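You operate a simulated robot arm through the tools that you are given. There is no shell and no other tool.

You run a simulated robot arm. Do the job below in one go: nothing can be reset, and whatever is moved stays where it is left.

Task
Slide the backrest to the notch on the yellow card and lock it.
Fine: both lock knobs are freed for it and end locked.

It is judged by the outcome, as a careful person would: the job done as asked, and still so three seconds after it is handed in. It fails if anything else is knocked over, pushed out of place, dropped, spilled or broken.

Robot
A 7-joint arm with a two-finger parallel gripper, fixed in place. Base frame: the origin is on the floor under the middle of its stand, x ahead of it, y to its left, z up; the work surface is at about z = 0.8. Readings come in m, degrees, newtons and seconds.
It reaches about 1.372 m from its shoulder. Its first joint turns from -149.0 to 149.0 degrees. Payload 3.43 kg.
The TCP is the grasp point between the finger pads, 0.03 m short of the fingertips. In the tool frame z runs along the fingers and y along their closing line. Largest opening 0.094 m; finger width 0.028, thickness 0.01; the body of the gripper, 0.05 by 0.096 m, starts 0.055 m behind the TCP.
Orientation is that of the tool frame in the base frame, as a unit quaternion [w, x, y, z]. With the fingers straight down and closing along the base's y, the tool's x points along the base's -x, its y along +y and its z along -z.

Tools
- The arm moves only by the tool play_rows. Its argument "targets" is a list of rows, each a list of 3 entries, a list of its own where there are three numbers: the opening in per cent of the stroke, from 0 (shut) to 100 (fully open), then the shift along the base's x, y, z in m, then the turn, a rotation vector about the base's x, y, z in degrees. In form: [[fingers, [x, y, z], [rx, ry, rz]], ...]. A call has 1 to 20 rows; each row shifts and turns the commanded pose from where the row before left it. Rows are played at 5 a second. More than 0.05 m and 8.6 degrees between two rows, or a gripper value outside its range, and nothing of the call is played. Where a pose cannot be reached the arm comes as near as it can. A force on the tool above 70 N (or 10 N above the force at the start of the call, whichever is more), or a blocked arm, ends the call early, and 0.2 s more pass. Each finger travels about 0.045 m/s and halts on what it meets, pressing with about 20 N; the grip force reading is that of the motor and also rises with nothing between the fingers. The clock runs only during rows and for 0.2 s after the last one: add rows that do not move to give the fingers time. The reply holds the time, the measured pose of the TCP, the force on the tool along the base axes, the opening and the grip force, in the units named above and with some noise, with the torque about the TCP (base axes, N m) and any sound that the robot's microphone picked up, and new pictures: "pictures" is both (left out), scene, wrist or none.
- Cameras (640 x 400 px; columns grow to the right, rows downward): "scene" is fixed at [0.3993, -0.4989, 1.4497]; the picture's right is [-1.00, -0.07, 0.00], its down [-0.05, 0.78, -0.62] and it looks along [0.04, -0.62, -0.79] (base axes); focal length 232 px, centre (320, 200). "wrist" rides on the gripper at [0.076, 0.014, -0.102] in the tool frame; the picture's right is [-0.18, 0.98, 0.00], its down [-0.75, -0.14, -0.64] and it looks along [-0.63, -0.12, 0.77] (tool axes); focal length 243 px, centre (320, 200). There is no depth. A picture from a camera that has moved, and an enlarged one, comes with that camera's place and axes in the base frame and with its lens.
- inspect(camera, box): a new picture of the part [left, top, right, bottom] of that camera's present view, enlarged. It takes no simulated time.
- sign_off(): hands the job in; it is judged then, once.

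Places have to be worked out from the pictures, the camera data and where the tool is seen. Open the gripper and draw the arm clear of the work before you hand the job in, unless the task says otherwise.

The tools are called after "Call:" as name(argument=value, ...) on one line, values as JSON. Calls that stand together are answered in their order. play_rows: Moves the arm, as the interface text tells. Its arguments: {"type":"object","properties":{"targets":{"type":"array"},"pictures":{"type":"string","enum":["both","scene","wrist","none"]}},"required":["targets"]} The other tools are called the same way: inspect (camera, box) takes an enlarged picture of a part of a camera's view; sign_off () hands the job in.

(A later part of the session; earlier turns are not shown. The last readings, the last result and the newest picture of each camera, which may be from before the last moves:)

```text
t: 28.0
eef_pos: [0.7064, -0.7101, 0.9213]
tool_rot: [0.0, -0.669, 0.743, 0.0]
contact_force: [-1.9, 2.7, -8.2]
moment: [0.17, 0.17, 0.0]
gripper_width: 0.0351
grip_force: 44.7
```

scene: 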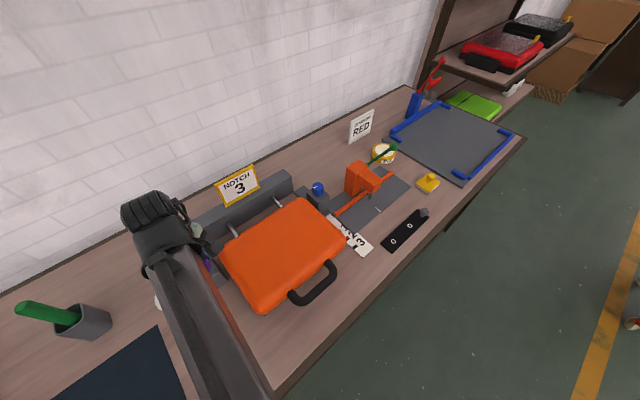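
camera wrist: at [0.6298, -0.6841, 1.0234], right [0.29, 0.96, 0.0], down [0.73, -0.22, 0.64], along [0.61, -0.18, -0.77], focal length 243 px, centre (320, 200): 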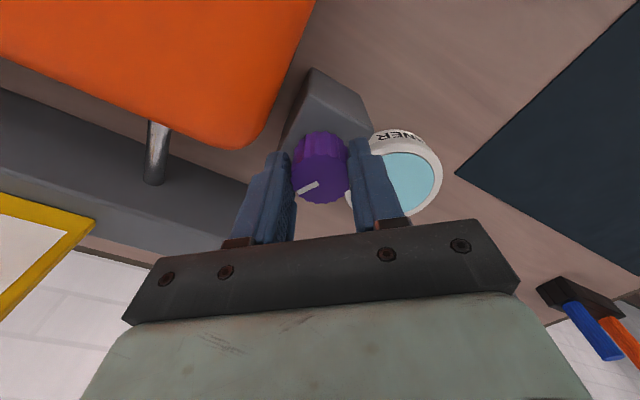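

84° with almost no side load. I'll continue to about 108° to match the blue knob.

Call:
play_rows(targets=[[20, [0, 0.0002, 0], [0, 0, 6]], [20, [0, 0.0002, 0], [0, 0, 6]], [20, [0, 0.0002, 0], [0, 0, 6]], [20, [0, 0.0002, 0], [0, 0, 6]], [20, [0, 0, 0], [0, 0, 0]]], pictures="both")

```text
t: 29.2
eef_pos: [0.7079, -0.7102, 0.9214]
tool_rot: [0.0, 0.81, -0.586, 0.001]
contact_force: [11.6, -6.6, -8.5]
moment: [0.42, 0.11, -0.03]
gripper_width: 0.0353
grip_force: 45.1
camera wrist: at [0.7186, -0.7866, 1.0236], right [-0.99, -0.13, 0.0], down [-0.1, 0.76, 0.64], along [-0.08, 0.64, -0.77], focal length 243 px, centre (320, 200)
```

scene: 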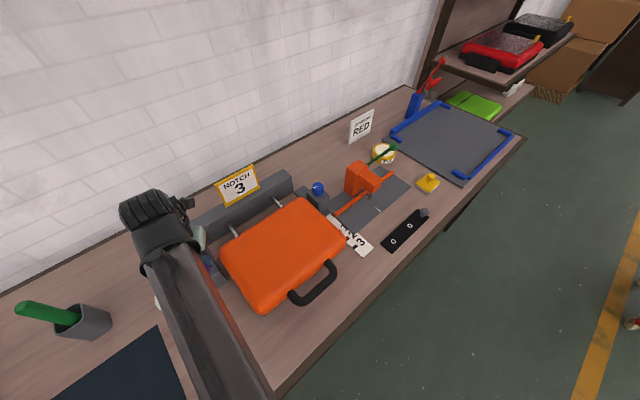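
wrist: 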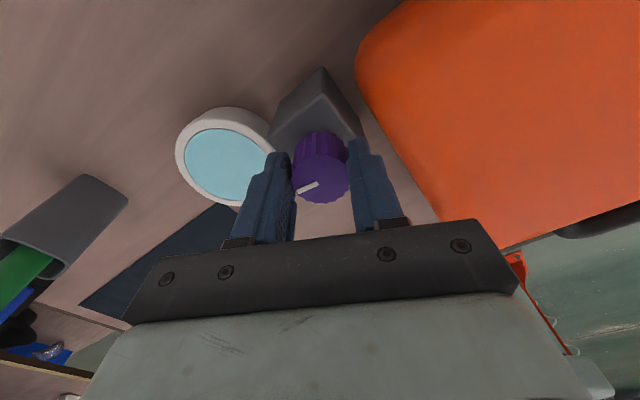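

108° now. I'll go a little further to see if there's a free-side stop within reach.

Call:
play_rows(targets=[[20, [0.0008, -0.0004, 0.0005], [0, 0, 6]], [20, [0, 0, 0], [0, 0, 6]], [20, [0, 0, 0], [0, 0, 0]]], pictures="none")

```text
t: 30.0
eef_pos: [0.7086, -0.7102, 0.9206]
tool_rot: [0.0, 0.867, -0.499, 0.0]
contact_force: [11.2, 2.4, -10.9]
moment: [0.13, -0.22, -0.39]
gripper_width: 0.0346
grip_force: 44.9
```

A resisting torque (-0.39 N m) has just appeared, perhaps the free-side stop near 118°. One more small turn will confirm.

Call:
play_rows(targets=[[20, [0.0005, 0, 0], [0, 0, 3]], [20, [0, 0, 0], [0, 0, 0]]], pictures="wrist")

Call:
inspect(camera="wrist", box=[250, 110, 390, 220])

```text
t: 30.6
eef_pos: [0.7094, -0.7108, 0.9217]
tool_rot: [0.0, 0.879, -0.477, 0.0]
contact_force: [11.4, 5.3, -12.2]
moment: [0.18, -0.06, -1.12]
gripper_width: 0.0348
grip_force: 44.6
camera wrist: at [0.7389, -0.7811, 1.0237], right [-0.92, -0.38, 0.0], down [-0.29, 0.71, 0.64], along [-0.25, 0.59, -0.77], focal length 243 px, centre (320, 200)
```

wrist: 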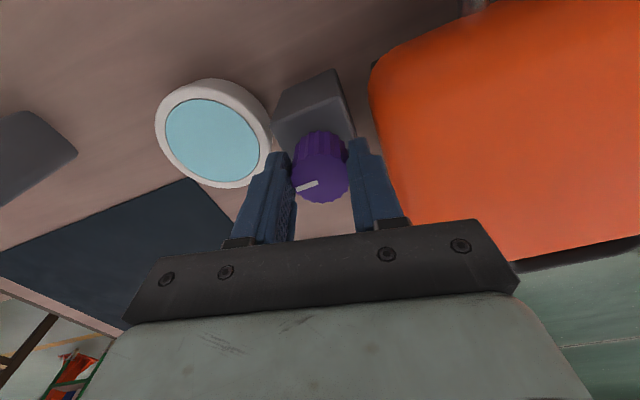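

```text
3.64 times, centred on (320, 165) of wrist
camera zoom: at [0.7389, -0.7811, 1.0237], right [-0.92, -0.38, 0.0], down [-0.29, 0.71, 0.64], along [-0.25, 0.59, -0.77], focal length 882 px, centre (320, 327)
```

zoom: 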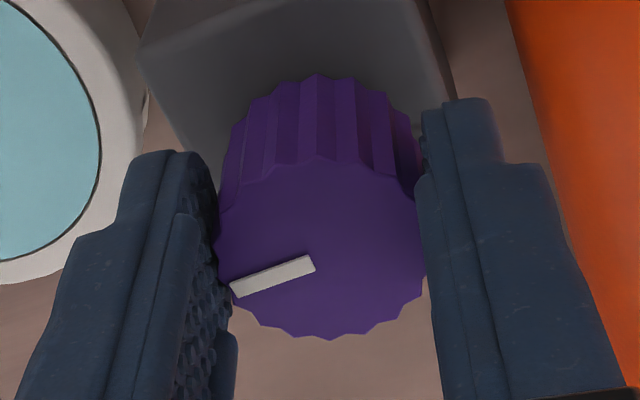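

The free-side stop is confirmed at roughly 120°, so purple is fully freed; blue is at about 100° and should be finished to its stop too. I'll release, rise and look at both knobs.

Call:
play_rows(targets=[[20, [0, 0, 0], [0, 0, -3]], [65, [0, 0, 0], [0, 0, 0]], [65, [0, 0, 0], [0, 0, 0]], [65, [0, 0, 0], [0, 0, 0]], [65, [0, 0, 0.02], [0, 0, 0]], [65, [0, 0, 0.04], [0, 0, -8]], [65, [0, 0, 0.04], [0, 0, -8]], [65, [0, 0, 0.04], [0, 0, -8]]], pictures="wrist")

```text
t: 32.4
eef_pos: [0.7079, -0.7106, 1.0626]
tool_rot: [0.0, 0.742, -0.67, 0.0]
contact_force: [0.7, 0.3, 0.5]
moment: [0.02, 0.01, 0.0]
gripper_width: 0.0612
grip_force: 0.1
camera wrist: at [0.7026, -0.787, 1.1651], right [-1.0, 0.08, 0.0], down [0.06, 0.76, 0.64], along [0.05, 0.64, -0.77], focal length 243 px, centre (320, 200)
```

wrist: 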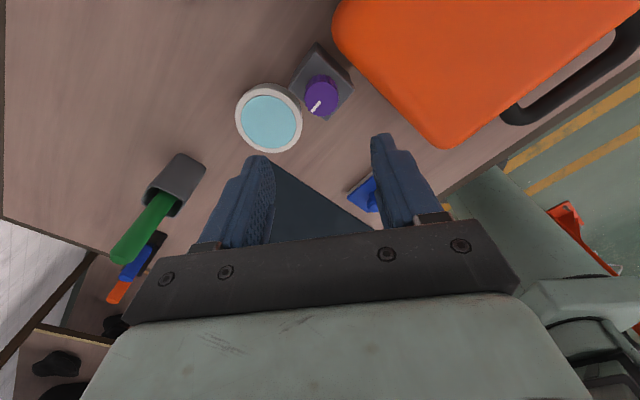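

Purple is released with its mark well rotated. I'll return to above the blue knob, at about 40° yaw, to finish its turn.

Call:
play_rows(targets=[[65, [-0.0226, -0.0223, 0], [0, 0, -5]], [65, [-0.0226, -0.0223, 0], [0, 0, -5]], [65, [-0.0226, -0.0223, 0], [0, 0, -5]], [65, [-0.0226, -0.0223, 0], [0, 0, -5]], [65, [-0.0226, -0.0223, 0], [0, 0, -5]], [65, [-0.0226, -0.0223, 0], [0, 0, -5]], [65, [-0.0226, -0.0223, 0], [0, 0, -5]], [65, [-0.0226, -0.0223, 0], [0, 0, -5]], [65, [-0.0226, -0.0223, 0], [0, 0, -5]], [65, [-0.0226, -0.0223, 0], [0, 0, -5]], [65, [-0.0226, -0.0223, 0], [0, 0, -5]], [65, [-0.0226, -0.0223, 0], [0, 0, 0]], [65, [0, 0, 0], [0, 0, 0]]], pictures="wrist")

```text
t: 35.2
eef_pos: [0.4374, -0.9799, 1.0633]
tool_rot: [0.0, -0.35, 0.937, 0.0]
contact_force: [-0.5, 0.3, 0.0]
moment: [0.01, -0.02, -0.01]
gripper_width: 0.0611
grip_force: 0.0
camera wrist: at [0.3711, -1.0186, 1.1665], right [-0.51, 0.86, 0.0], down [0.66, 0.39, 0.64], along [0.55, 0.32, -0.77], focal length 243 px, centre (320, 200)
```

wrist: 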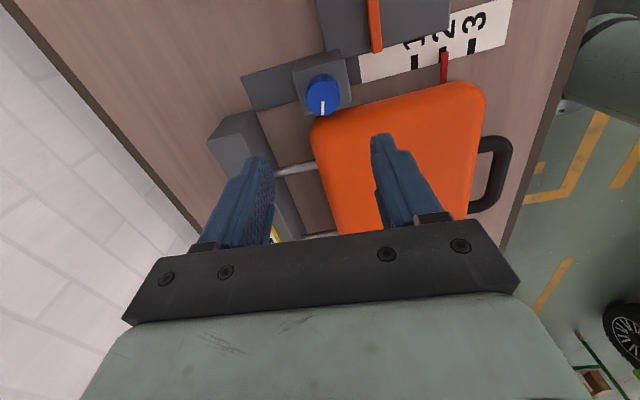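

I'm above blue with its mark visible. I'll lower to just above the knob and check centring.

Call:
play_rows(targets=[[65, [0, 0, -0.04], [0, 0, 0]], [65, [0, 0, -0.04], [0, 0, 0]], [65, [0, 0, -0.033], [0, 0, 0]], [65, [0, 0, 0], [0, 0, 0]], [65, [0, 0, 0], [0, 0, 0]]], pictures="none")

Call:
inspect(camera="wrist", box=[250, 80, 390, 200])

```text
t: 36.4
eef_pos: [0.438, -0.9792, 0.9497]
tool_rot: [-0.001, -0.35, 0.937, 0.0]
contact_force: [0.4, 0.0, 0.9]
moment: [0.03, 0.04, 0.0]
gripper_width: 0.0613
grip_force: 0.1
```

```text
3.33 times, centred on (320, 140) of wrist
camera zoom: at [0.3722, -1.0188, 1.0518], right [-0.51, 0.86, 0.0], down [0.66, 0.39, 0.64], along [0.55, 0.32, -0.77], focal length 809 px, centre (320, 400)
```

zoom: 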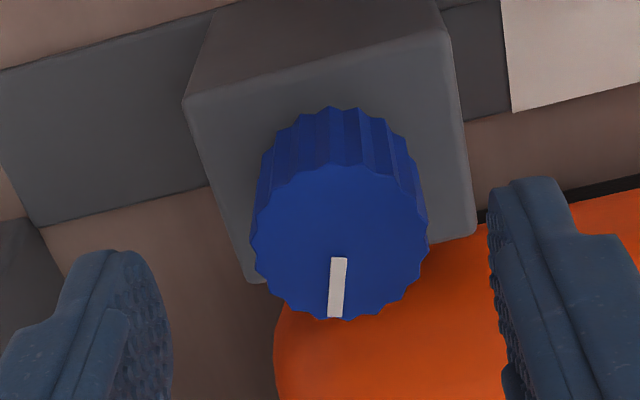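

The knob sits about 2–3 mm toward the right finger; I'll correct for that, go down and close on it.

Call:
play_rows(targets=[[65, [-0.0016, 0.0018, -0.01], [0, 0, 0]], [65, [0, 0, -0.01], [0, 0, 0]], [65, [0, 0, -0.009], [0, 0, 0]], [65, [0, 0, 0], [0, 0, 0]], [30, [0, 0, 0], [0, 0, 0]], [20, [0, 0, 0], [0, 0, 0]], [20, [0, 0, 0], [0, 0, 0]], [20, [0, 0, 0], [0, 0, 0]]], pictures="none")

Call:
play_rows(targets=[[20, [0, 0, 0], [0, 0, 6]], [20, [0, 0, 0], [0, 0, 6]], [20, [0, 0, 0], [0, 0, 0]]], pictures="none")

```text
t: 38.2
eef_pos: [0.4375, -0.9771, 0.9198]
tool_rot: [0.0, -0.35, 0.937, 0.0]
contact_force: [1.5, 0.3, -1.8]
moment: [-0.25, 0.04, -0.01]
gripper_width: 0.0349
grip_force: 44.8
```

```text
t: 39.0
eef_pos: [0.4375, -0.9781, 0.9184]
tool_rot: [0.0, -0.447, 0.894, -0.001]
contact_force: [9.0, -9.2, -4.5]
moment: [0.01, -0.05, 0.0]
gripper_width: 0.0347
grip_force: 44.9
```

It's gripped cleanly and turning (another 12°). I'll continue until the free-side stop is felt.

Call:
play_rows(targets=[[20, [0.0008, -0.0008, 0], [0, 0, 5]], [20, [0.0004, -0.0002, 0], [0, 0, 5]], [20, [0, 0, 0], [0, 0, 0]]], pictures="wrist")

```text
t: 39.8
eef_pos: [0.4375, -0.978, 0.9183]
tool_rot: [0.0, -0.523, 0.853, 0.0]
contact_force: [9.3, -12.6, -4.0]
moment: [-0.34, -0.14, -1.13]
gripper_width: 0.0347
grip_force: 44.9
camera wrist: at [0.3902, -1.039, 1.0221], right [-0.79, 0.61, 0.0], down [0.47, 0.61, 0.64], along [0.39, 0.51, -0.77], focal length 243 px, centre (320, 200)
```

wrist: 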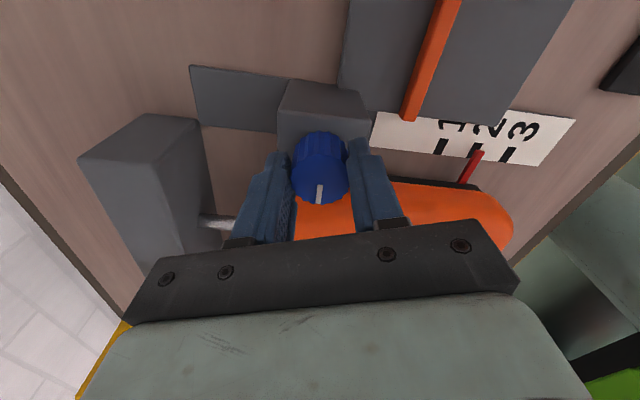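

The same -1.13 N m stop is felt: blue is now fully freed too. I'll back off slightly, release and rise, then look at the handle.

Call:
play_rows(targets=[[20, [0, 0, 0], [0, 0, -3]], [65, [0, 0, 0], [0, 0, 0]], [65, [0, 0, 0], [0, 0, 0]], [65, [0, 0, 0], [0, 0, 0]], [65, [0, 0, 0.02], [0, 0, 0]], [65, [0, 0, 0.04], [0, 0, -6]], [65, [0, 0, 0.04], [0, 0, -6]], [65, [0, 0, 0.04], [0, 0, -6]]], pictures="both")

```text
t: 41.6
eef_pos: [0.437, -0.9765, 1.0592]
tool_rot: [0.0, -0.358, 0.934, 0.0]
contact_force: [1.0, 0.0, 0.4]
moment: [0.0, -0.02, -0.02]
gripper_width: 0.0611
grip_force: 0.1
camera wrist: at [0.3709, -1.0174, 1.1616], right [-0.52, 0.85, 0.0], down [0.66, 0.4, 0.64], along [0.55, 0.33, -0.77], focal length 243 px, centre (320, 200)
```

scene: 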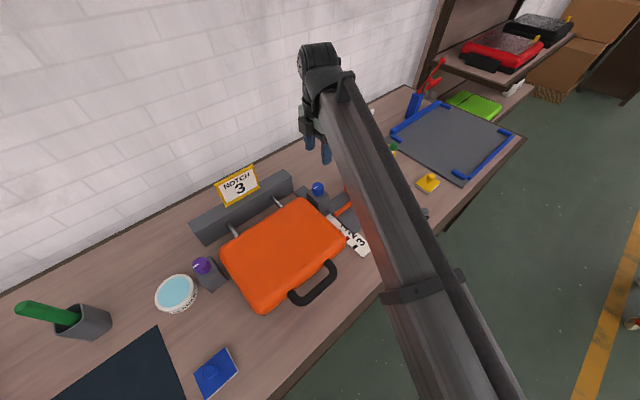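
wrist: 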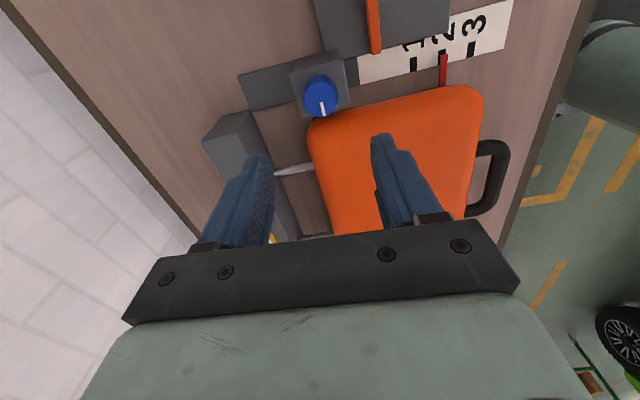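

Call:
inspect(camera="wrist", box=[380, 0, 540, 230])

Call:
inspect(camera="scene", box=[240, 220, 360, 320])

Call:
inspect(camera="scene", box=[170, 230, 250, 300])

```text
1.74 times, centred on (460, 115) of wrist
camera zoom: at [0.3709, -1.0174, 1.1616], right [-0.52, 0.85, 0.0], down [0.66, 0.4, 0.64], along [0.55, 0.33, -0.77], focal length 422 px, centre (76, 348)
```

zoom: 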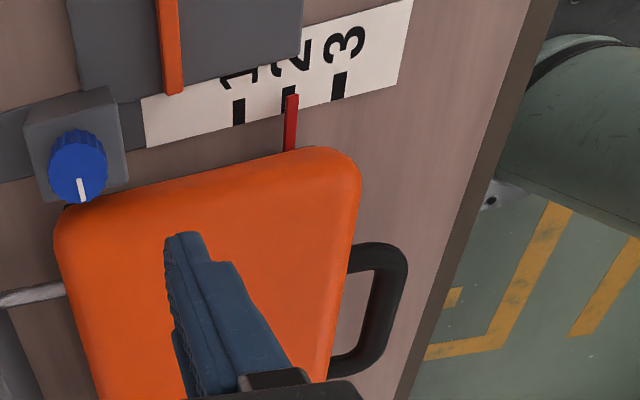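

```text
4.00 times, centred on (300, 270) of scene
camera zoom: at [0.3993, -0.4989, 1.4497], right [-1.0, -0.07, 0.0], down [-0.05, 0.78, -0.62], along [0.04, -0.62, -0.79], focal length 928 px, centre (400, -80)
```

zoom: 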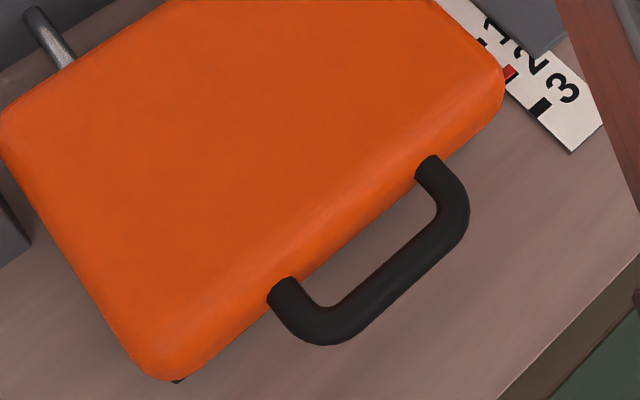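

```text
5.71 times, centred on (210, 265) of scene
camera zoom: at [0.3993, -0.4989, 1.4497], right [-1.0, -0.07, 0.0], down [-0.05, 0.78, -0.62], along [0.04, -0.62, -0.79], focal length 1326 px, centre (949, -171)
```

zoom: 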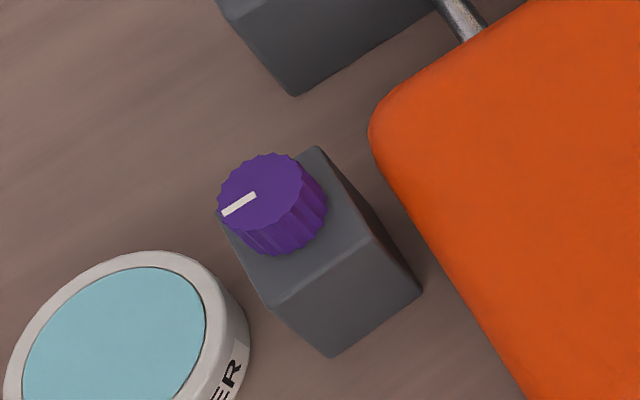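

Both knobs show their marks well turned from the locked position. The handle's bar I place at about (0.417, -0.683, 0.855), running at 45°, with the slide direction at 135°. I'll move above it at 45° yaw.

Call:
play_rows(targets=[[60, [-0.003, 0.042, 0], [0, 0, 3]], [60, [-0.003, 0.042, 0], [0, 0, 0]], [60, [-0.003, 0.042, 0], [0, 0, 0]], [60, [-0.003, 0.042, 0], [0, 0, 0]], [60, [-0.003, 0.042, 0], [0, 0, 0]], [60, [-0.003, 0.042, 0], [0, 0, 0]], [60, [-0.002, 0.042, -0.01], [0, 0, 0]], [60, [0, 0, -0.03], [0, 0, 0]], [60, [0, 0, -0.03], [0, 0, 0]], [60, [0, 0, 0], [0, 0, 0]]], pictures="both")

```text
t: 43.8
eef_pos: [0.4182, -0.681, 0.9877]
tool_rot: [0.0, -0.383, 0.924, 0.0]
contact_force: [0.2, -0.3, 0.1]
moment: [0.0, -0.01, -0.04]
gripper_width: 0.0564
grip_force: 0.0
camera wrist: at [0.354, -0.7239, 1.0901], right [-0.56, 0.83, 0.0], down [0.63, 0.43, 0.64], along [0.53, 0.36, -0.77], focal length 243 px, centre (320, 200)
```

scene: 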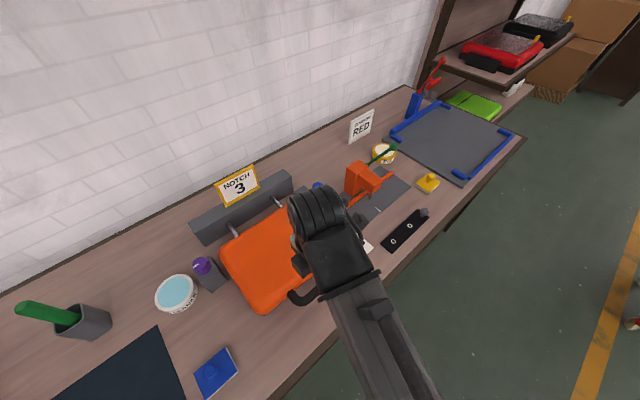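
wrist: 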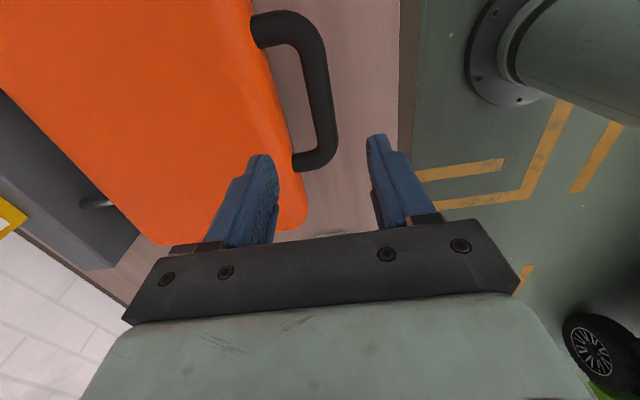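

The bar is aligned with the fingers within a degree and about 2 mm off. I'll narrow to about 42 mm, correct and descend partway to check the gap between handle and backrest.

Call:
play_rows(targets=[[45, [-0.0013, 0.0013, -0.03], [0, 0, 0]], [45, [0, 0, -0.035], [0, 0, 0]], [45, [0, 0, -0.015], [0, 0, 0]], [45, [0, 0, 0], [0, 0, 0]], [45, [0, 0, 0], [0, 0, 0]]], pictures="wrist")

Call:
inspect(camera="wrist", box=[230, 40, 410, 240])

```text
t: 45.0
eef_pos: [0.4141, -0.6809, 0.9095]
tool_rot: [0.0, -0.383, 0.924, 0.0]
contact_force: [0.0, -0.4, 0.5]
moment: [0.0, -0.03, -0.01]
gripper_width: 0.0423
grip_force: 0.2
camera wrist: at [0.3518, -0.7249, 1.0127], right [-0.56, 0.83, 0.0], down [0.63, 0.43, 0.64], along [0.53, 0.36, -0.77], focal length 243 px, centre (320, 200)
```

wrist: 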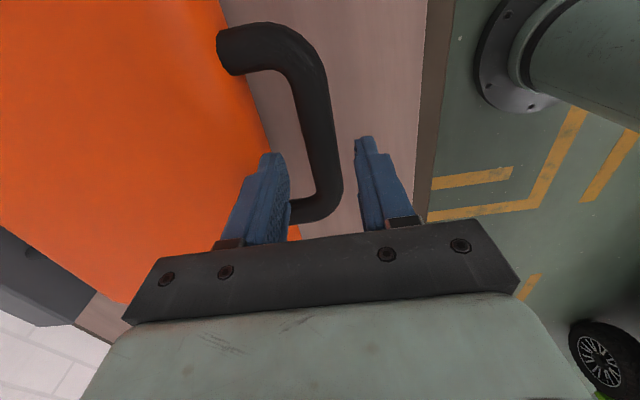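

```text
2.00 times, centred on (320, 140) of wrist
camera zoom: at [0.3518, -0.7249, 1.0127], right [-0.56, 0.83, 0.0], down [0.63, 0.43, 0.64], along [0.53, 0.36, -0.77], focal length 485 px, centre (320, 320)
```

zoom: 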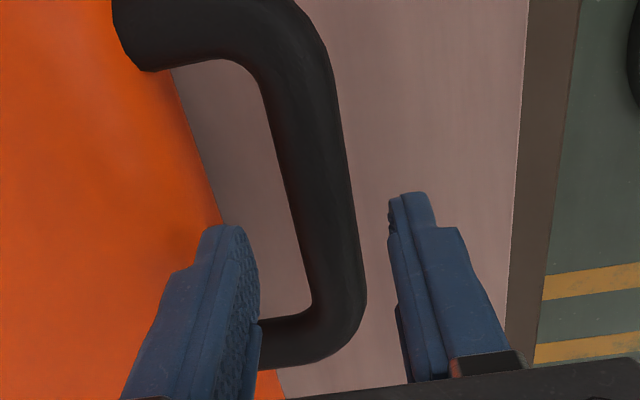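

The bar is centred within 1.5 mm and the inner finger has a few mm of clearance to the backrest. I'll trim and lower in small steps while watching the force.

Call:
play_rows(targets=[[42, [-0.0008, 0.0008, -0.01], [0, 0, 0]], [42, [0, 0, -0.01], [0, 0, 0]], [42, [0, 0, -0.007], [0, 0, 0]], [42, [0, 0, 0], [0, 0, 0]]], pictures="wrist")

```text
t: 46.0
eef_pos: [0.4147, -0.6804, 0.8836]
tool_rot: [0.001, -0.383, 0.924, 0.0]
contact_force: [0.3, 0.2, 0.2]
moment: [0.02, 0.0, 0.01]
gripper_width: 0.0393
grip_force: 0.0
camera wrist: at [0.3512, -0.7242, 0.9859], right [-0.56, 0.83, 0.0], down [0.63, 0.43, 0.64], along [0.53, 0.36, -0.77], focal length 243 px, centre (320, 200)
```

wrist: 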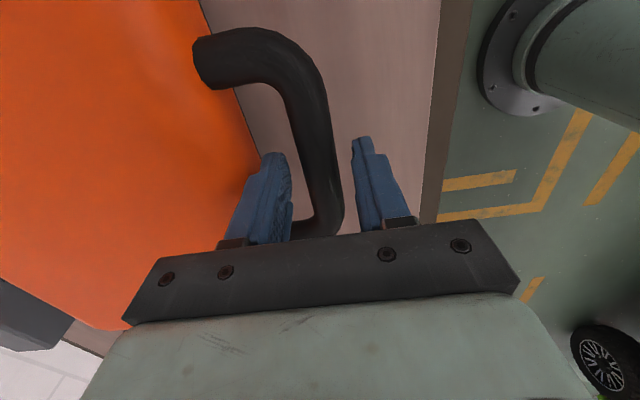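

No contact; the fingers straddle the bar. I'll go down the last 26 mm.

Call:
play_rows(targets=[[42, [0, 0, -0.01], [0, 0, 0]], [42, [0, 0, -0.01], [0, 0, 0]], [42, [0, 0, -0.005], [0, 0, 0]], [42, [0, 0, 0], [0, 0, 0]]], pictures="wrist")

Call:
inspect(camera="wrist", box=[230, 90, 410, 240])

```text
t: 47.0
eef_pos: [0.4169, -0.6822, 0.8571]
tool_rot: [0.0, -0.383, 0.924, 0.0]
contact_force: [-0.4, 0.7, 0.3]
moment: [-0.02, 0.03, 0.01]
gripper_width: 0.0392
grip_force: 0.1
camera wrist: at [0.352, -0.7244, 0.9607], right [-0.56, 0.83, 0.0], down [0.63, 0.43, 0.64], along [0.53, 0.36, -0.77], focal length 243 px, centre (320, 200)
```

wrist: 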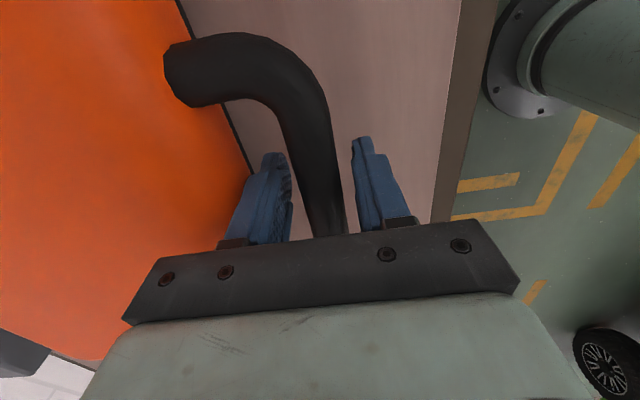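

```text
2.67 times, centred on (320, 165) of wrist
camera zoom: at [0.352, -0.7244, 0.9607], right [-0.56, 0.83, 0.0], down [0.63, 0.43, 0.64], along [0.53, 0.36, -0.77], focal length 647 px, centre (320, 293)
```

zoom: 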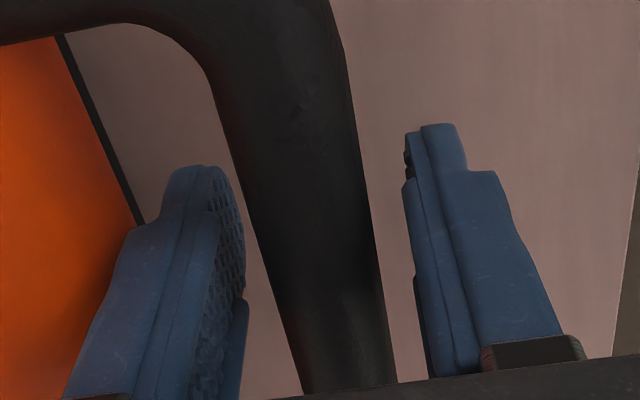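

The fingers are on both sides of the bar with no contact. I'll close on it.

Call:
play_rows(targets=[[25, [0, 0, 0], [0, 0, 0]], [12, [0, 0, 0], [0, 0, 0]], [12, [0, 0, 0], [0, 0, 0]], [12, [0, 0, 0], [0, 0, 0]]], pictures="none")

```text
t: 48.0
eef_pos: [0.4151, -0.6821, 0.8572]
tool_rot: [0.0, -0.383, 0.924, 0.0]
contact_force: [-1.6, 2.2, -2.6]
moment: [0.0, 0.12, 0.02]
gripper_width: 0.0263
grip_force: 45.3
```

The bar is held (26 mm). I'll pull gently 6 mm along the slide direction and watch the force to see whether it's free.

Call:
play_rows(targets=[[12, [-0.0021, 0.0021, 0], [0, 0, 0]], [12, [-0.0021, 0.0021, 0], [0, 0, 0]], [12, [0, 0, 0], [0, 0, 0]]], pictures="scene")

Call:
inspect(camera="scene", box=[180, 160, 390, 310])

```text
t: 48.8
eef_pos: [0.4109, -0.6757, 0.8574]
tool_rot: [0.001, -0.383, 0.924, 0.0]
contact_force: [5.6, -1.9, -1.4]
moment: [-0.29, -0.14, 0.02]
gripper_width: 0.0265
grip_force: 45.2
```

scene: 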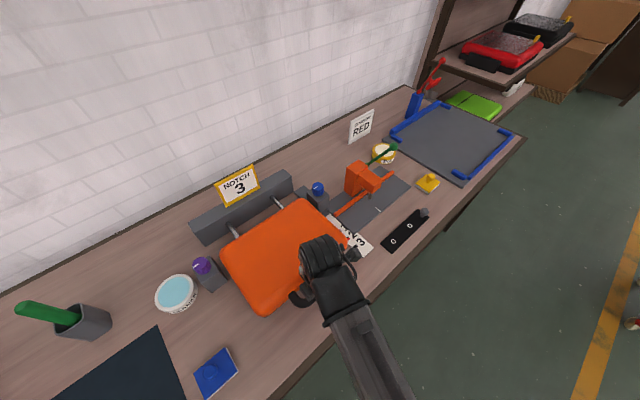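

```text
2.67 times, centred on (285, 235) of scene
camera zoom: at [0.3993, -0.4989, 1.4497], right [-1.0, -0.07, 0.0], down [-0.05, 0.78, -0.62], along [0.04, -0.62, -0.79], focal length 619 px, centre (413, 107)
```

zoom: 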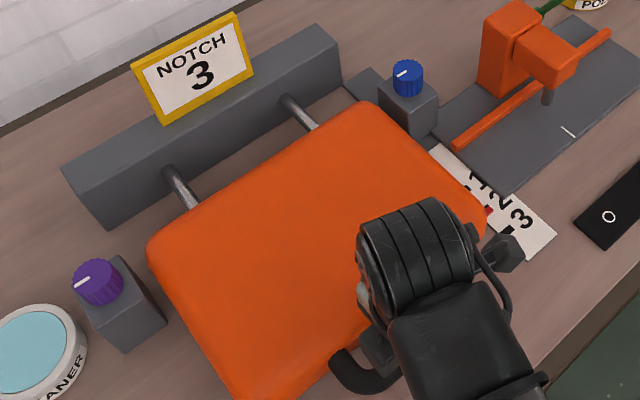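

It slides freely with only about 6 N and the pointer is moving past notch 2. I'll pull on by about 23 mm and then read the pointer.

Call:
play_rows(targets=[[12, [-0.004, 0.004, 0], [0, 0, 0]], [12, [-0.004, 0.004, 0], [0, 0, 0]], [12, [-0.004, 0.004, 0], [0, 0, 0]], [12, [-0.004, 0.004, 0], [0, 0, 0]], [12, [0, 0, 0], [0, 0, 0]]], pictures="both")

Call:
inspect(camera="scene", box=[310, 200, 390, 270])

```text
t: 50.0
eef_pos: [0.3944, -0.6605, 0.8579]
tool_rot: [-0.001, -0.383, 0.924, 0.001]
contact_force: [5.1, 3.7, 1.5]
moment: [-0.14, 0.02, -0.06]
gripper_width: 0.0264
grip_force: 45.1
camera wrist: at [0.3309, -0.7033, 0.9607], right [-0.56, 0.83, 0.0], down [0.63, 0.43, 0.64], along [0.53, 0.36, -0.77], focal length 243 px, centre (320, 200)
```

scene: 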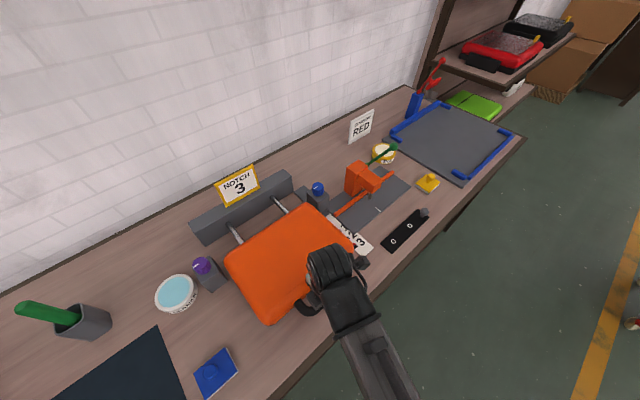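
wrist: 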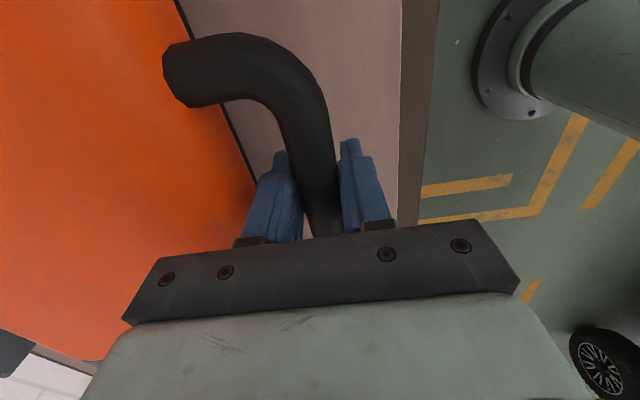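

```text
5.71 times, centred on (350, 235) of scene
camera zoom: at [0.3993, -0.4989, 1.4497], right [-1.0, -0.07, 0.0], down [-0.05, 0.78, -0.62], along [0.04, -0.62, -0.79], focal length 1326 px, centre (149, 0)
```

zoom: 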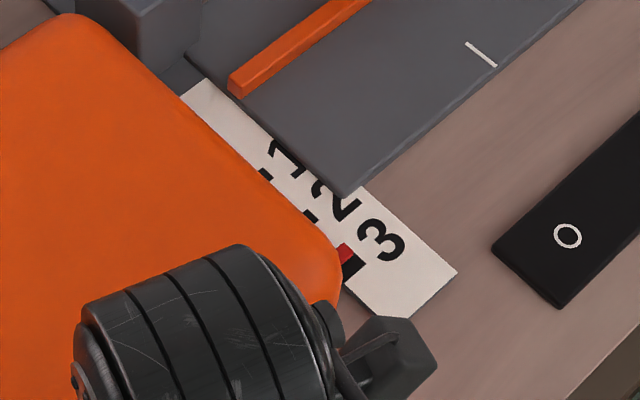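

The pointer is about 6–7 mm short of tick 3. I'll pull 6 mm more in small steps and inspect again.

Call:
play_rows(targets=[[12, [-0.0015, 0.0015, 0], [0, 0, 0]], [12, [-0.0015, 0.0015, 0], [0, 0, 0]], [12, [-0.0012, 0.0012, 0], [0, 0, 0]], [12, [0, 0, 0], [0, 0, 0]]], pictures="none")

Call:
inspect(camera="scene", box=[330, 215, 380, 265])

```text
t: 51.0
eef_pos: [0.3908, -0.6575, 0.8563]
tool_rot: [0.001, -0.382, 0.924, -0.001]
contact_force: [6.6, 2.6, 12.5]
moment: [0.16, -0.05, -0.03]
gripper_width: 0.0262
grip_force: 45.0
```

```text
8.00 times, centred on (355, 240) of scene
camera zoom: at [0.3993, -0.4989, 1.4497], right [-1.0, -0.07, 0.0], down [-0.05, 0.78, -0.62], along [0.04, -0.62, -0.79], focal length 1857 px, centre (40, -120)
```

zoom: 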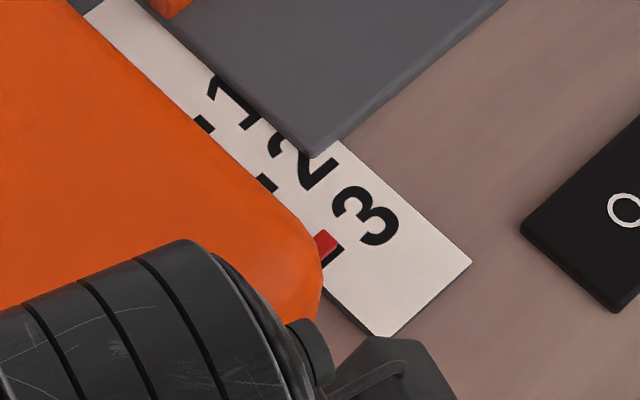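

The pointer now covers most of tick 3; the measured travel is 34.6 mm against about 34.8 mm spacing. I'll release the handle, rise straight up and check alignment from above before locking.

Call:
play_rows(targets=[[42, [0, 0, 0], [0, 0, 0]], [42, [0, 0, 0], [0, 0, 0]], [42, [0, 0, 0], [0, 0, 0]], [42, [0, 0, 0.02], [0, 0, 0]], [42, [0, 0, 0.03], [0, 0, 0]], [42, [0, 0, 0.04], [0, 0, 0]], [42, [0, 0, 0.04], [0, 0, 0]], [42, [0, 0, 0.04], [0, 0, 0]], [42, [0, 0, 0], [0, 0, 0]]], pictures="both")

Call:
inspect(camera="scene", box=[330, 215, 380, 265])

```text
t: 53.0
eef_pos: [0.389, -0.6567, 1.0289]
tool_rot: [0.0, -0.383, 0.924, 0.0]
contact_force: [-0.7, -0.1, -0.4]
moment: [0.01, -0.01, -0.02]
gripper_width: 0.0391
grip_force: 0.1
camera wrist: at [0.3261, -0.7002, 1.1306], right [-0.56, 0.83, 0.0], down [0.63, 0.43, 0.64], along [0.53, 0.36, -0.77], focal length 243 px, centre (320, 200)
```

scene: 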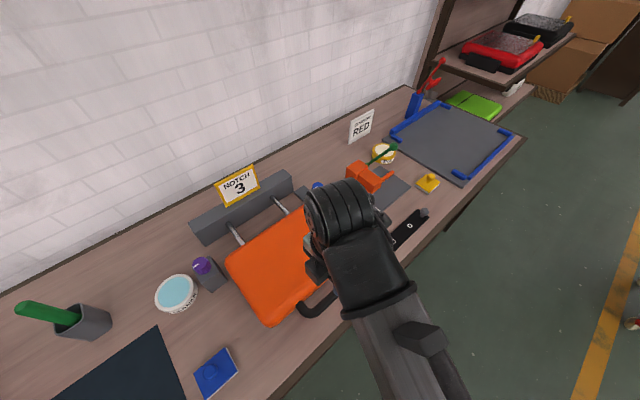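
wrist: 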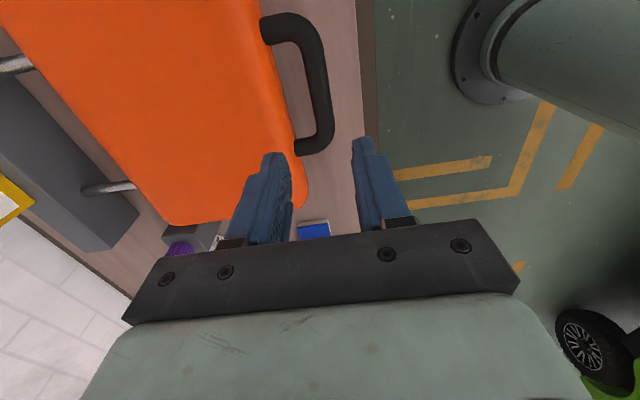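

```text
8.00 times, centred on (355, 240) of scene
camera zoom: at [0.3993, -0.4989, 1.4497], right [-1.0, -0.07, 0.0], down [-0.05, 0.78, -0.62], along [0.04, -0.62, -0.79], focal length 1857 px, centre (40, -120)
```

zoom: 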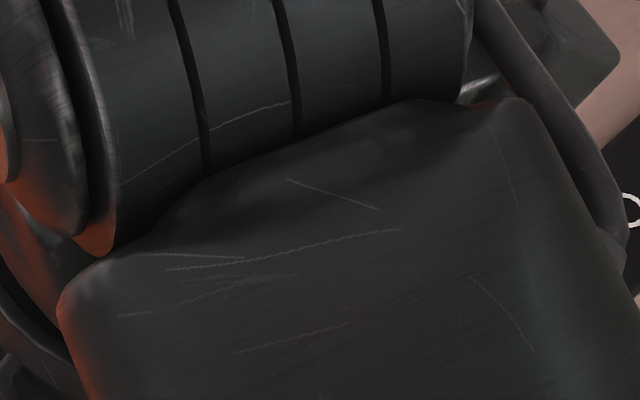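

The arm hides the scale from the scene camera. I'll move so the wrist camera looks nearly straight down on the scale and pointer.

Call:
play_rows(targets=[[60, [-0.0117, -0.0395, 0.01], [0, 0, 0]], [60, [-0.0117, -0.0395, 0], [0, 0, 0]], [60, [-0.0117, -0.0395, 0], [0, 0, 0]], [60, [-0.0117, -0.0395, 0], [0, 0, 0]], [60, [0, 0, 0], [0, 0, 0]]], pictures="both")

Call:
inspect(camera="wrist", box=[240, 0, 400, 130])

```text
t: 54.2
eef_pos: [0.3425, -0.8137, 1.0375]
tool_rot: [0.0, -0.383, 0.924, 0.001]
contact_force: [-0.8, 0.4, 0.4]
moment: [-0.01, 0.0, -0.02]
gripper_width: 0.0563
grip_force: 0.1
camera wrist: at [0.2788, -0.8574, 1.1414], right [-0.56, 0.83, 0.0], down [0.63, 0.43, 0.64], along [0.53, 0.36, -0.77], focal length 243 px, centre (320, 200)
```

scene: 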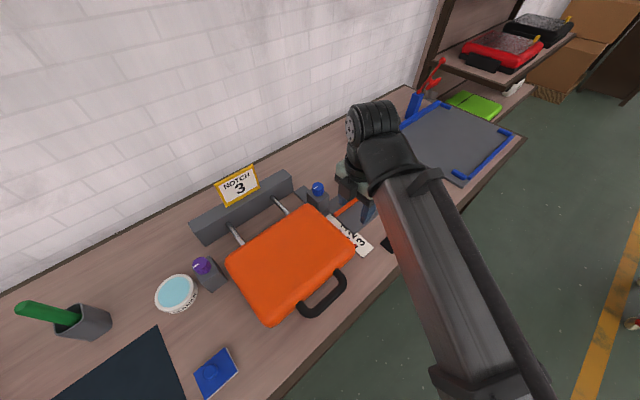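
wrist: 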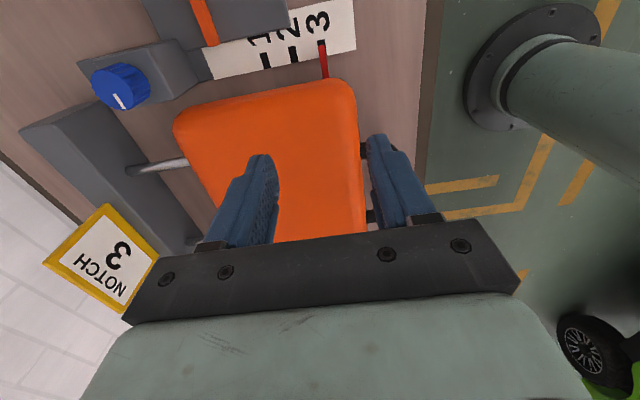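

```text
3.08 times, centred on (320, 65) of wrist
camera zoom: at [0.2788, -0.8574, 1.1414], right [-0.56, 0.83, 0.0], down [0.63, 0.43, 0.64], along [0.53, 0.36, -0.77], focal length 746 px, centre (320, 615)
```

zoom: 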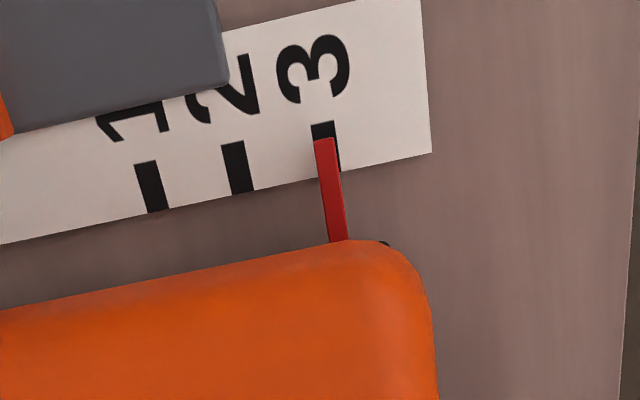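

From above, the pointer sits slightly short of tick 3's centre. I'll zoom further to measure how much.

Call:
inspect(camera="wrist", box=[295, 30, 345, 80])

Call:
inspect(camera="wrist", box=[255, 20, 345, 80])

Call:
inspect(camera="scene", box=[330, 215, 380, 265])

```text
8.00 times, centred on (320, 55) of wrist
camera zoom: at [0.2788, -0.8574, 1.1414], right [-0.56, 0.83, 0.0], down [0.63, 0.43, 0.64], along [0.53, 0.36, -0.77], focal length 1941 px, centre (320, 1360)
```

zoom: 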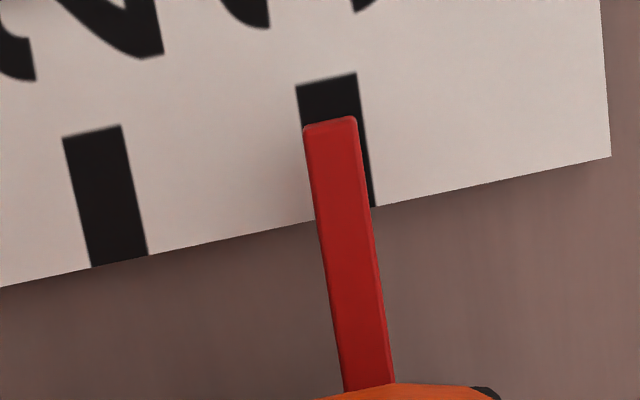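

```text
6.67 times, centred on (300, 50) of wrist
camera zoom: at [0.2788, -0.8574, 1.1414], right [-0.56, 0.83, 0.0], down [0.63, 0.43, 0.64], along [0.53, 0.36, -0.77], focal length 1618 px, centre (453, 1200)
```

zoom: 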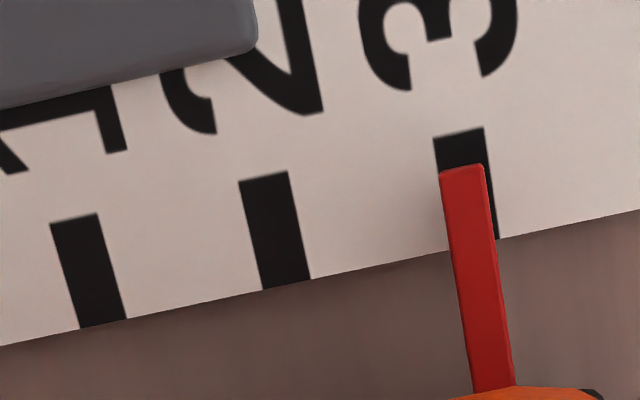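

```text
8.00 times, centred on (355, 240) of scene
camera zoom: at [0.3993, -0.4989, 1.4497], right [-1.0, -0.07, 0.0], down [-0.05, 0.78, -0.62], along [0.04, -0.62, -0.79], focal length 1857 px, centre (40, -120)
```

zoom: 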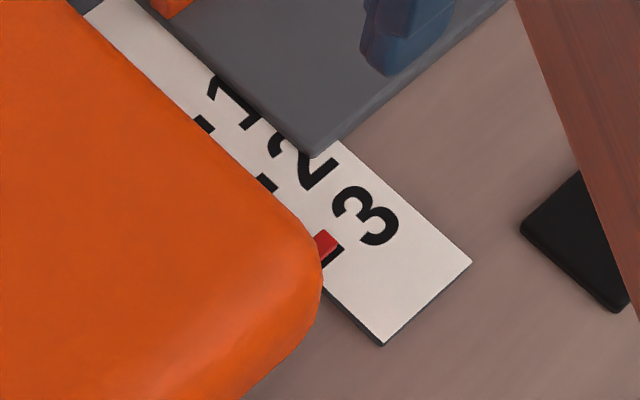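

In the close view the pointer lies centred on tick 3 to within half a millimetre. Now to lock: I'll go back over the blue knob at about 55° yaw.

Call:
play_rows(targets=[[65, [0.0237, -0.041, 0.01], [0, 0, 3]], [65, [0.0237, -0.041, 0.01], [0, 0, 3]], [65, [0.0237, -0.041, 0], [0, 0, 4]], [65, [0.0237, -0.041, 0], [0, 0, 0]], [65, [0, 0, -0.03], [0, 0, 0]], [65, [0, 0, -0.04], [0, 0, 0]], [65, [0, 0, -0.038], [0, 0, 0]], [65, [0, 0, 0], [0, 0, 0]]], pictures="wrist")

Call:
inspect(camera="wrist", box=[250, 80, 390, 200])

```text
t: 56.0
eef_pos: [0.4392, -0.9777, 0.9496]
tool_rot: [0.0, -0.462, 0.887, 0.0]
contact_force: [0.5, -0.4, 0.2]
moment: [0.02, 0.01, 0.03]
gripper_width: 0.0607
grip_force: 0.1
camera wrist: at [0.3842, -1.0322, 1.0525], right [-0.7, 0.71, 0.0], down [0.55, 0.54, 0.64], along [0.46, 0.45, -0.77], focal length 243 px, centre (320, 200)
```

wrist: 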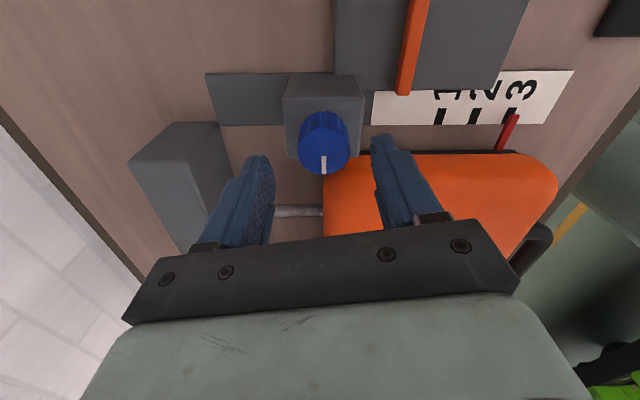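

```text
3.33 times, centred on (320, 140) of wrist
camera zoom: at [0.3842, -1.0322, 1.0525], right [-0.7, 0.71, 0.0], down [0.55, 0.54, 0.64], along [0.46, 0.45, -0.77], focal length 809 px, centre (320, 400)
```

zoom: 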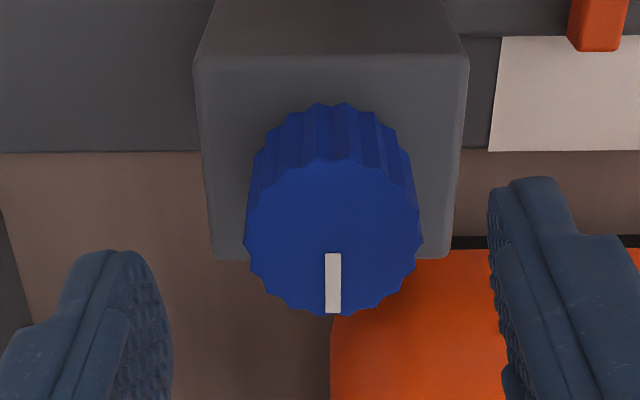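

Blue's mark points at 45° (fully free). I'm about 2 mm off its axis; I'll correct, lower and close on it.

Call:
play_rows(targets=[[65, [-0.0018, 0.0006, -0.01], [0, 0, 0]], [65, [0, 0, -0.01], [0, 0, 0]], [65, [0, 0, -0.009], [0, 0, 0]], [65, [0, 0, 0], [0, 0, 0]], [30, [0, 0, 0], [0, 0, 0]], [20, [0, 0, 0], [0, 0, 0]], [20, [0, 0, 0], [0, 0, 0]], [20, [0, 0, 0], [0, 0, 0]]], pictures="none")

Call:
play_rows(targets=[[20, [0, 0, 0], [0, 0, -6]], [20, [0, 0, 0], [0, 0, -6]], [20, [0, 0, 0], [0, 0, -6]], [20, [0, 0, 0], [0, 0, 0]]], pictures="none")

```text
t: 57.8
eef_pos: [0.436, -0.9768, 0.9196]
tool_rot: [0.0, -0.461, 0.887, 0.0]
contact_force: [3.9, -3.5, -0.6]
moment: [-0.24, -0.03, -0.02]
gripper_width: 0.035
grip_force: 45.0
```

```text
t: 58.8
eef_pos: [0.436, -0.977, 0.92]
tool_rot: [0.0, -0.316, 0.949, 0.001]
contact_force: [-1.4, 2.5, -10.0]
moment: [-0.49, 0.15, 0.0]
gripper_width: 0.0354
grip_force: 45.2
```

The knob follows clockwise freely with little load. I'll keep turning toward the locked side in steps.

Call:
play_rows(targets=[[20, [0, 0, 0], [0, 0, -6]], [20, [0, 0, 0], [0, 0, -6]], [20, [0, 0, 0], [0, 0, -6]], [20, [0, 0, 0], [0, 0, -6]], [20, [0, 0, 0], [0, 0, 0]]], pictures="none")

```text
t: 60.0
eef_pos: [0.4367, -0.9775, 0.9195]
tool_rot: [-0.001, -0.112, 0.994, 0.001]
contact_force: [-12.6, 22.2, -20.6]
moment: [-0.04, -0.11, 0.08]
gripper_width: 0.0353
grip_force: 45.3
```

Side force has grown; I'll ease the tool toward it and continue the clockwise turn.

Call:
play_rows(targets=[[20, [-0.001, 0.0018, -0.001], [0, 0, 0]], [20, [-0.0003, 0.0004, 0], [0, 0, -6]], [20, [-0.0003, 0.0004, 0], [0, 0, -6]], [20, [-0.0003, 0.0004, 0], [0, 0, -6]], [20, [0, 0, 0], [0, 0, 0]]], pictures="wrist")

```text
t: 61.2
eef_pos: [0.4357, -0.9758, 0.9198]
tool_rot: [0.001, 0.043, 0.999, -0.001]
contact_force: [7.9, 4.1, -3.2]
moment: [0.17, 0.74, 0.03]
gripper_width: 0.0347
grip_force: 45.4
camera wrist: at [0.3614, -0.9539, 1.0229], right [0.27, 0.96, 0.0], down [0.74, -0.21, 0.64], along [0.62, -0.17, -0.77], focal length 243 px, centre (320, 200)
```

wrist: 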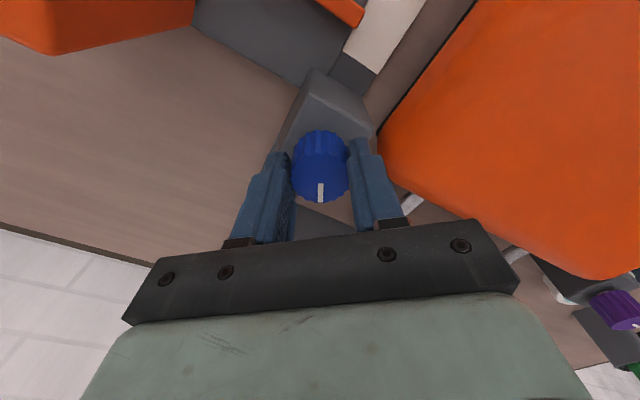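

Turned 60° so far, mark still moving with the grip. Continuing clockwise.

Call:
play_rows(targets=[[20, [0.0006, 0.0003, 0], [0, 0, -6]], [20, [0, 0, 0], [0, 0, -6]], [20, [0, 0, 0], [0, 0, -6]], [20, [0, 0, 0], [0, 0, -6]], [20, [0, 0, 0], [0, 0, 0]]], pictures="none")

```text
t: 62.4
eef_pos: [0.4362, -0.975, 0.92]
tool_rot: [0.0, 0.252, 0.968, 0.0]
contact_force: [9.2, 2.3, -3.9]
moment: [-0.22, -1.13, 0.06]
gripper_width: 0.0351
grip_force: 44.8
```

Call:
play_rows(targets=[[20, [0.0006, 0.0002, 0], [0, 0, -6]], [20, [0, 0, 0], [0, 0, -6]], [20, [0, 0, 0], [0, 0, -6]], [20, [0, 0, 0], [0, 0, 0]]], pictures="none")

```text
t: 63.4
eef_pos: [0.4364, -0.9736, 0.9205]
tool_rot: [0.0, 0.399, 0.917, 0.0]
contact_force: [10.9, 0.2, -1.4]
moment: [0.11, -0.17, 0.01]
gripper_width: 0.0348
grip_force: 44.9
```

102° turned, about 18° remain to the locked stop. I'll approach it in smaller steps.

Call:
play_rows(targets=[[20, [0.0006, 0, 0], [0, 0, -5]], [20, [0, 0, 0], [0, 0, -5]], [20, [0, 0, 0], [0, 0, -5]], [20, [0, 0, 0], [0, 0, 0]]], pictures="none")

```text
t: 64.4
eef_pos: [0.4377, -0.9735, 0.9194]
tool_rot: [0.0, 0.516, 0.856, 0.0]
contact_force: [7.1, 4.7, 3.3]
moment: [-0.07, -0.17, 0.04]
gripper_width: 0.035
grip_force: 44.9
```

Call:
play_rows(targets=[[20, [0.0003, 0.0002, 0], [0, 0, -3]], [20, [0, 0, 0], [0, 0, -3]], [20, [0, 0, 0], [0, 0, 0]]], pictures="wrist")

```text
t: 65.2
eef_pos: [0.4372, -0.9731, 0.9191]
tool_rot: [0.0, 0.559, 0.829, -0.001]
contact_force: [10.2, 10.9, 6.7]
moment: [0.1, 0.26, 0.93]
gripper_width: 0.0354
grip_force: 45.3
camera wrist: at [0.4225, -0.8969, 1.023], right [0.98, 0.2, 0.0], down [0.15, -0.75, 0.64], along [0.13, -0.63, -0.77], focal length 243 px, centre (320, 200)
```

wrist: 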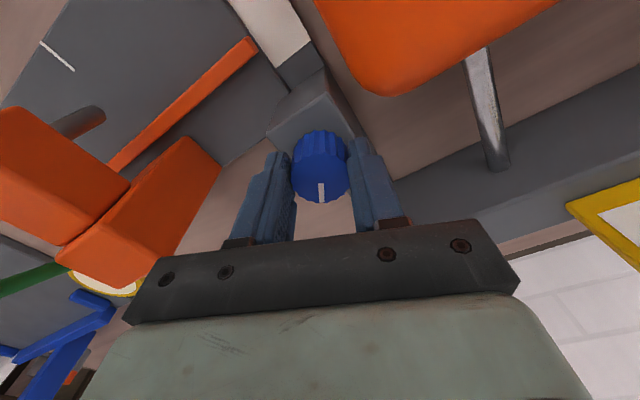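

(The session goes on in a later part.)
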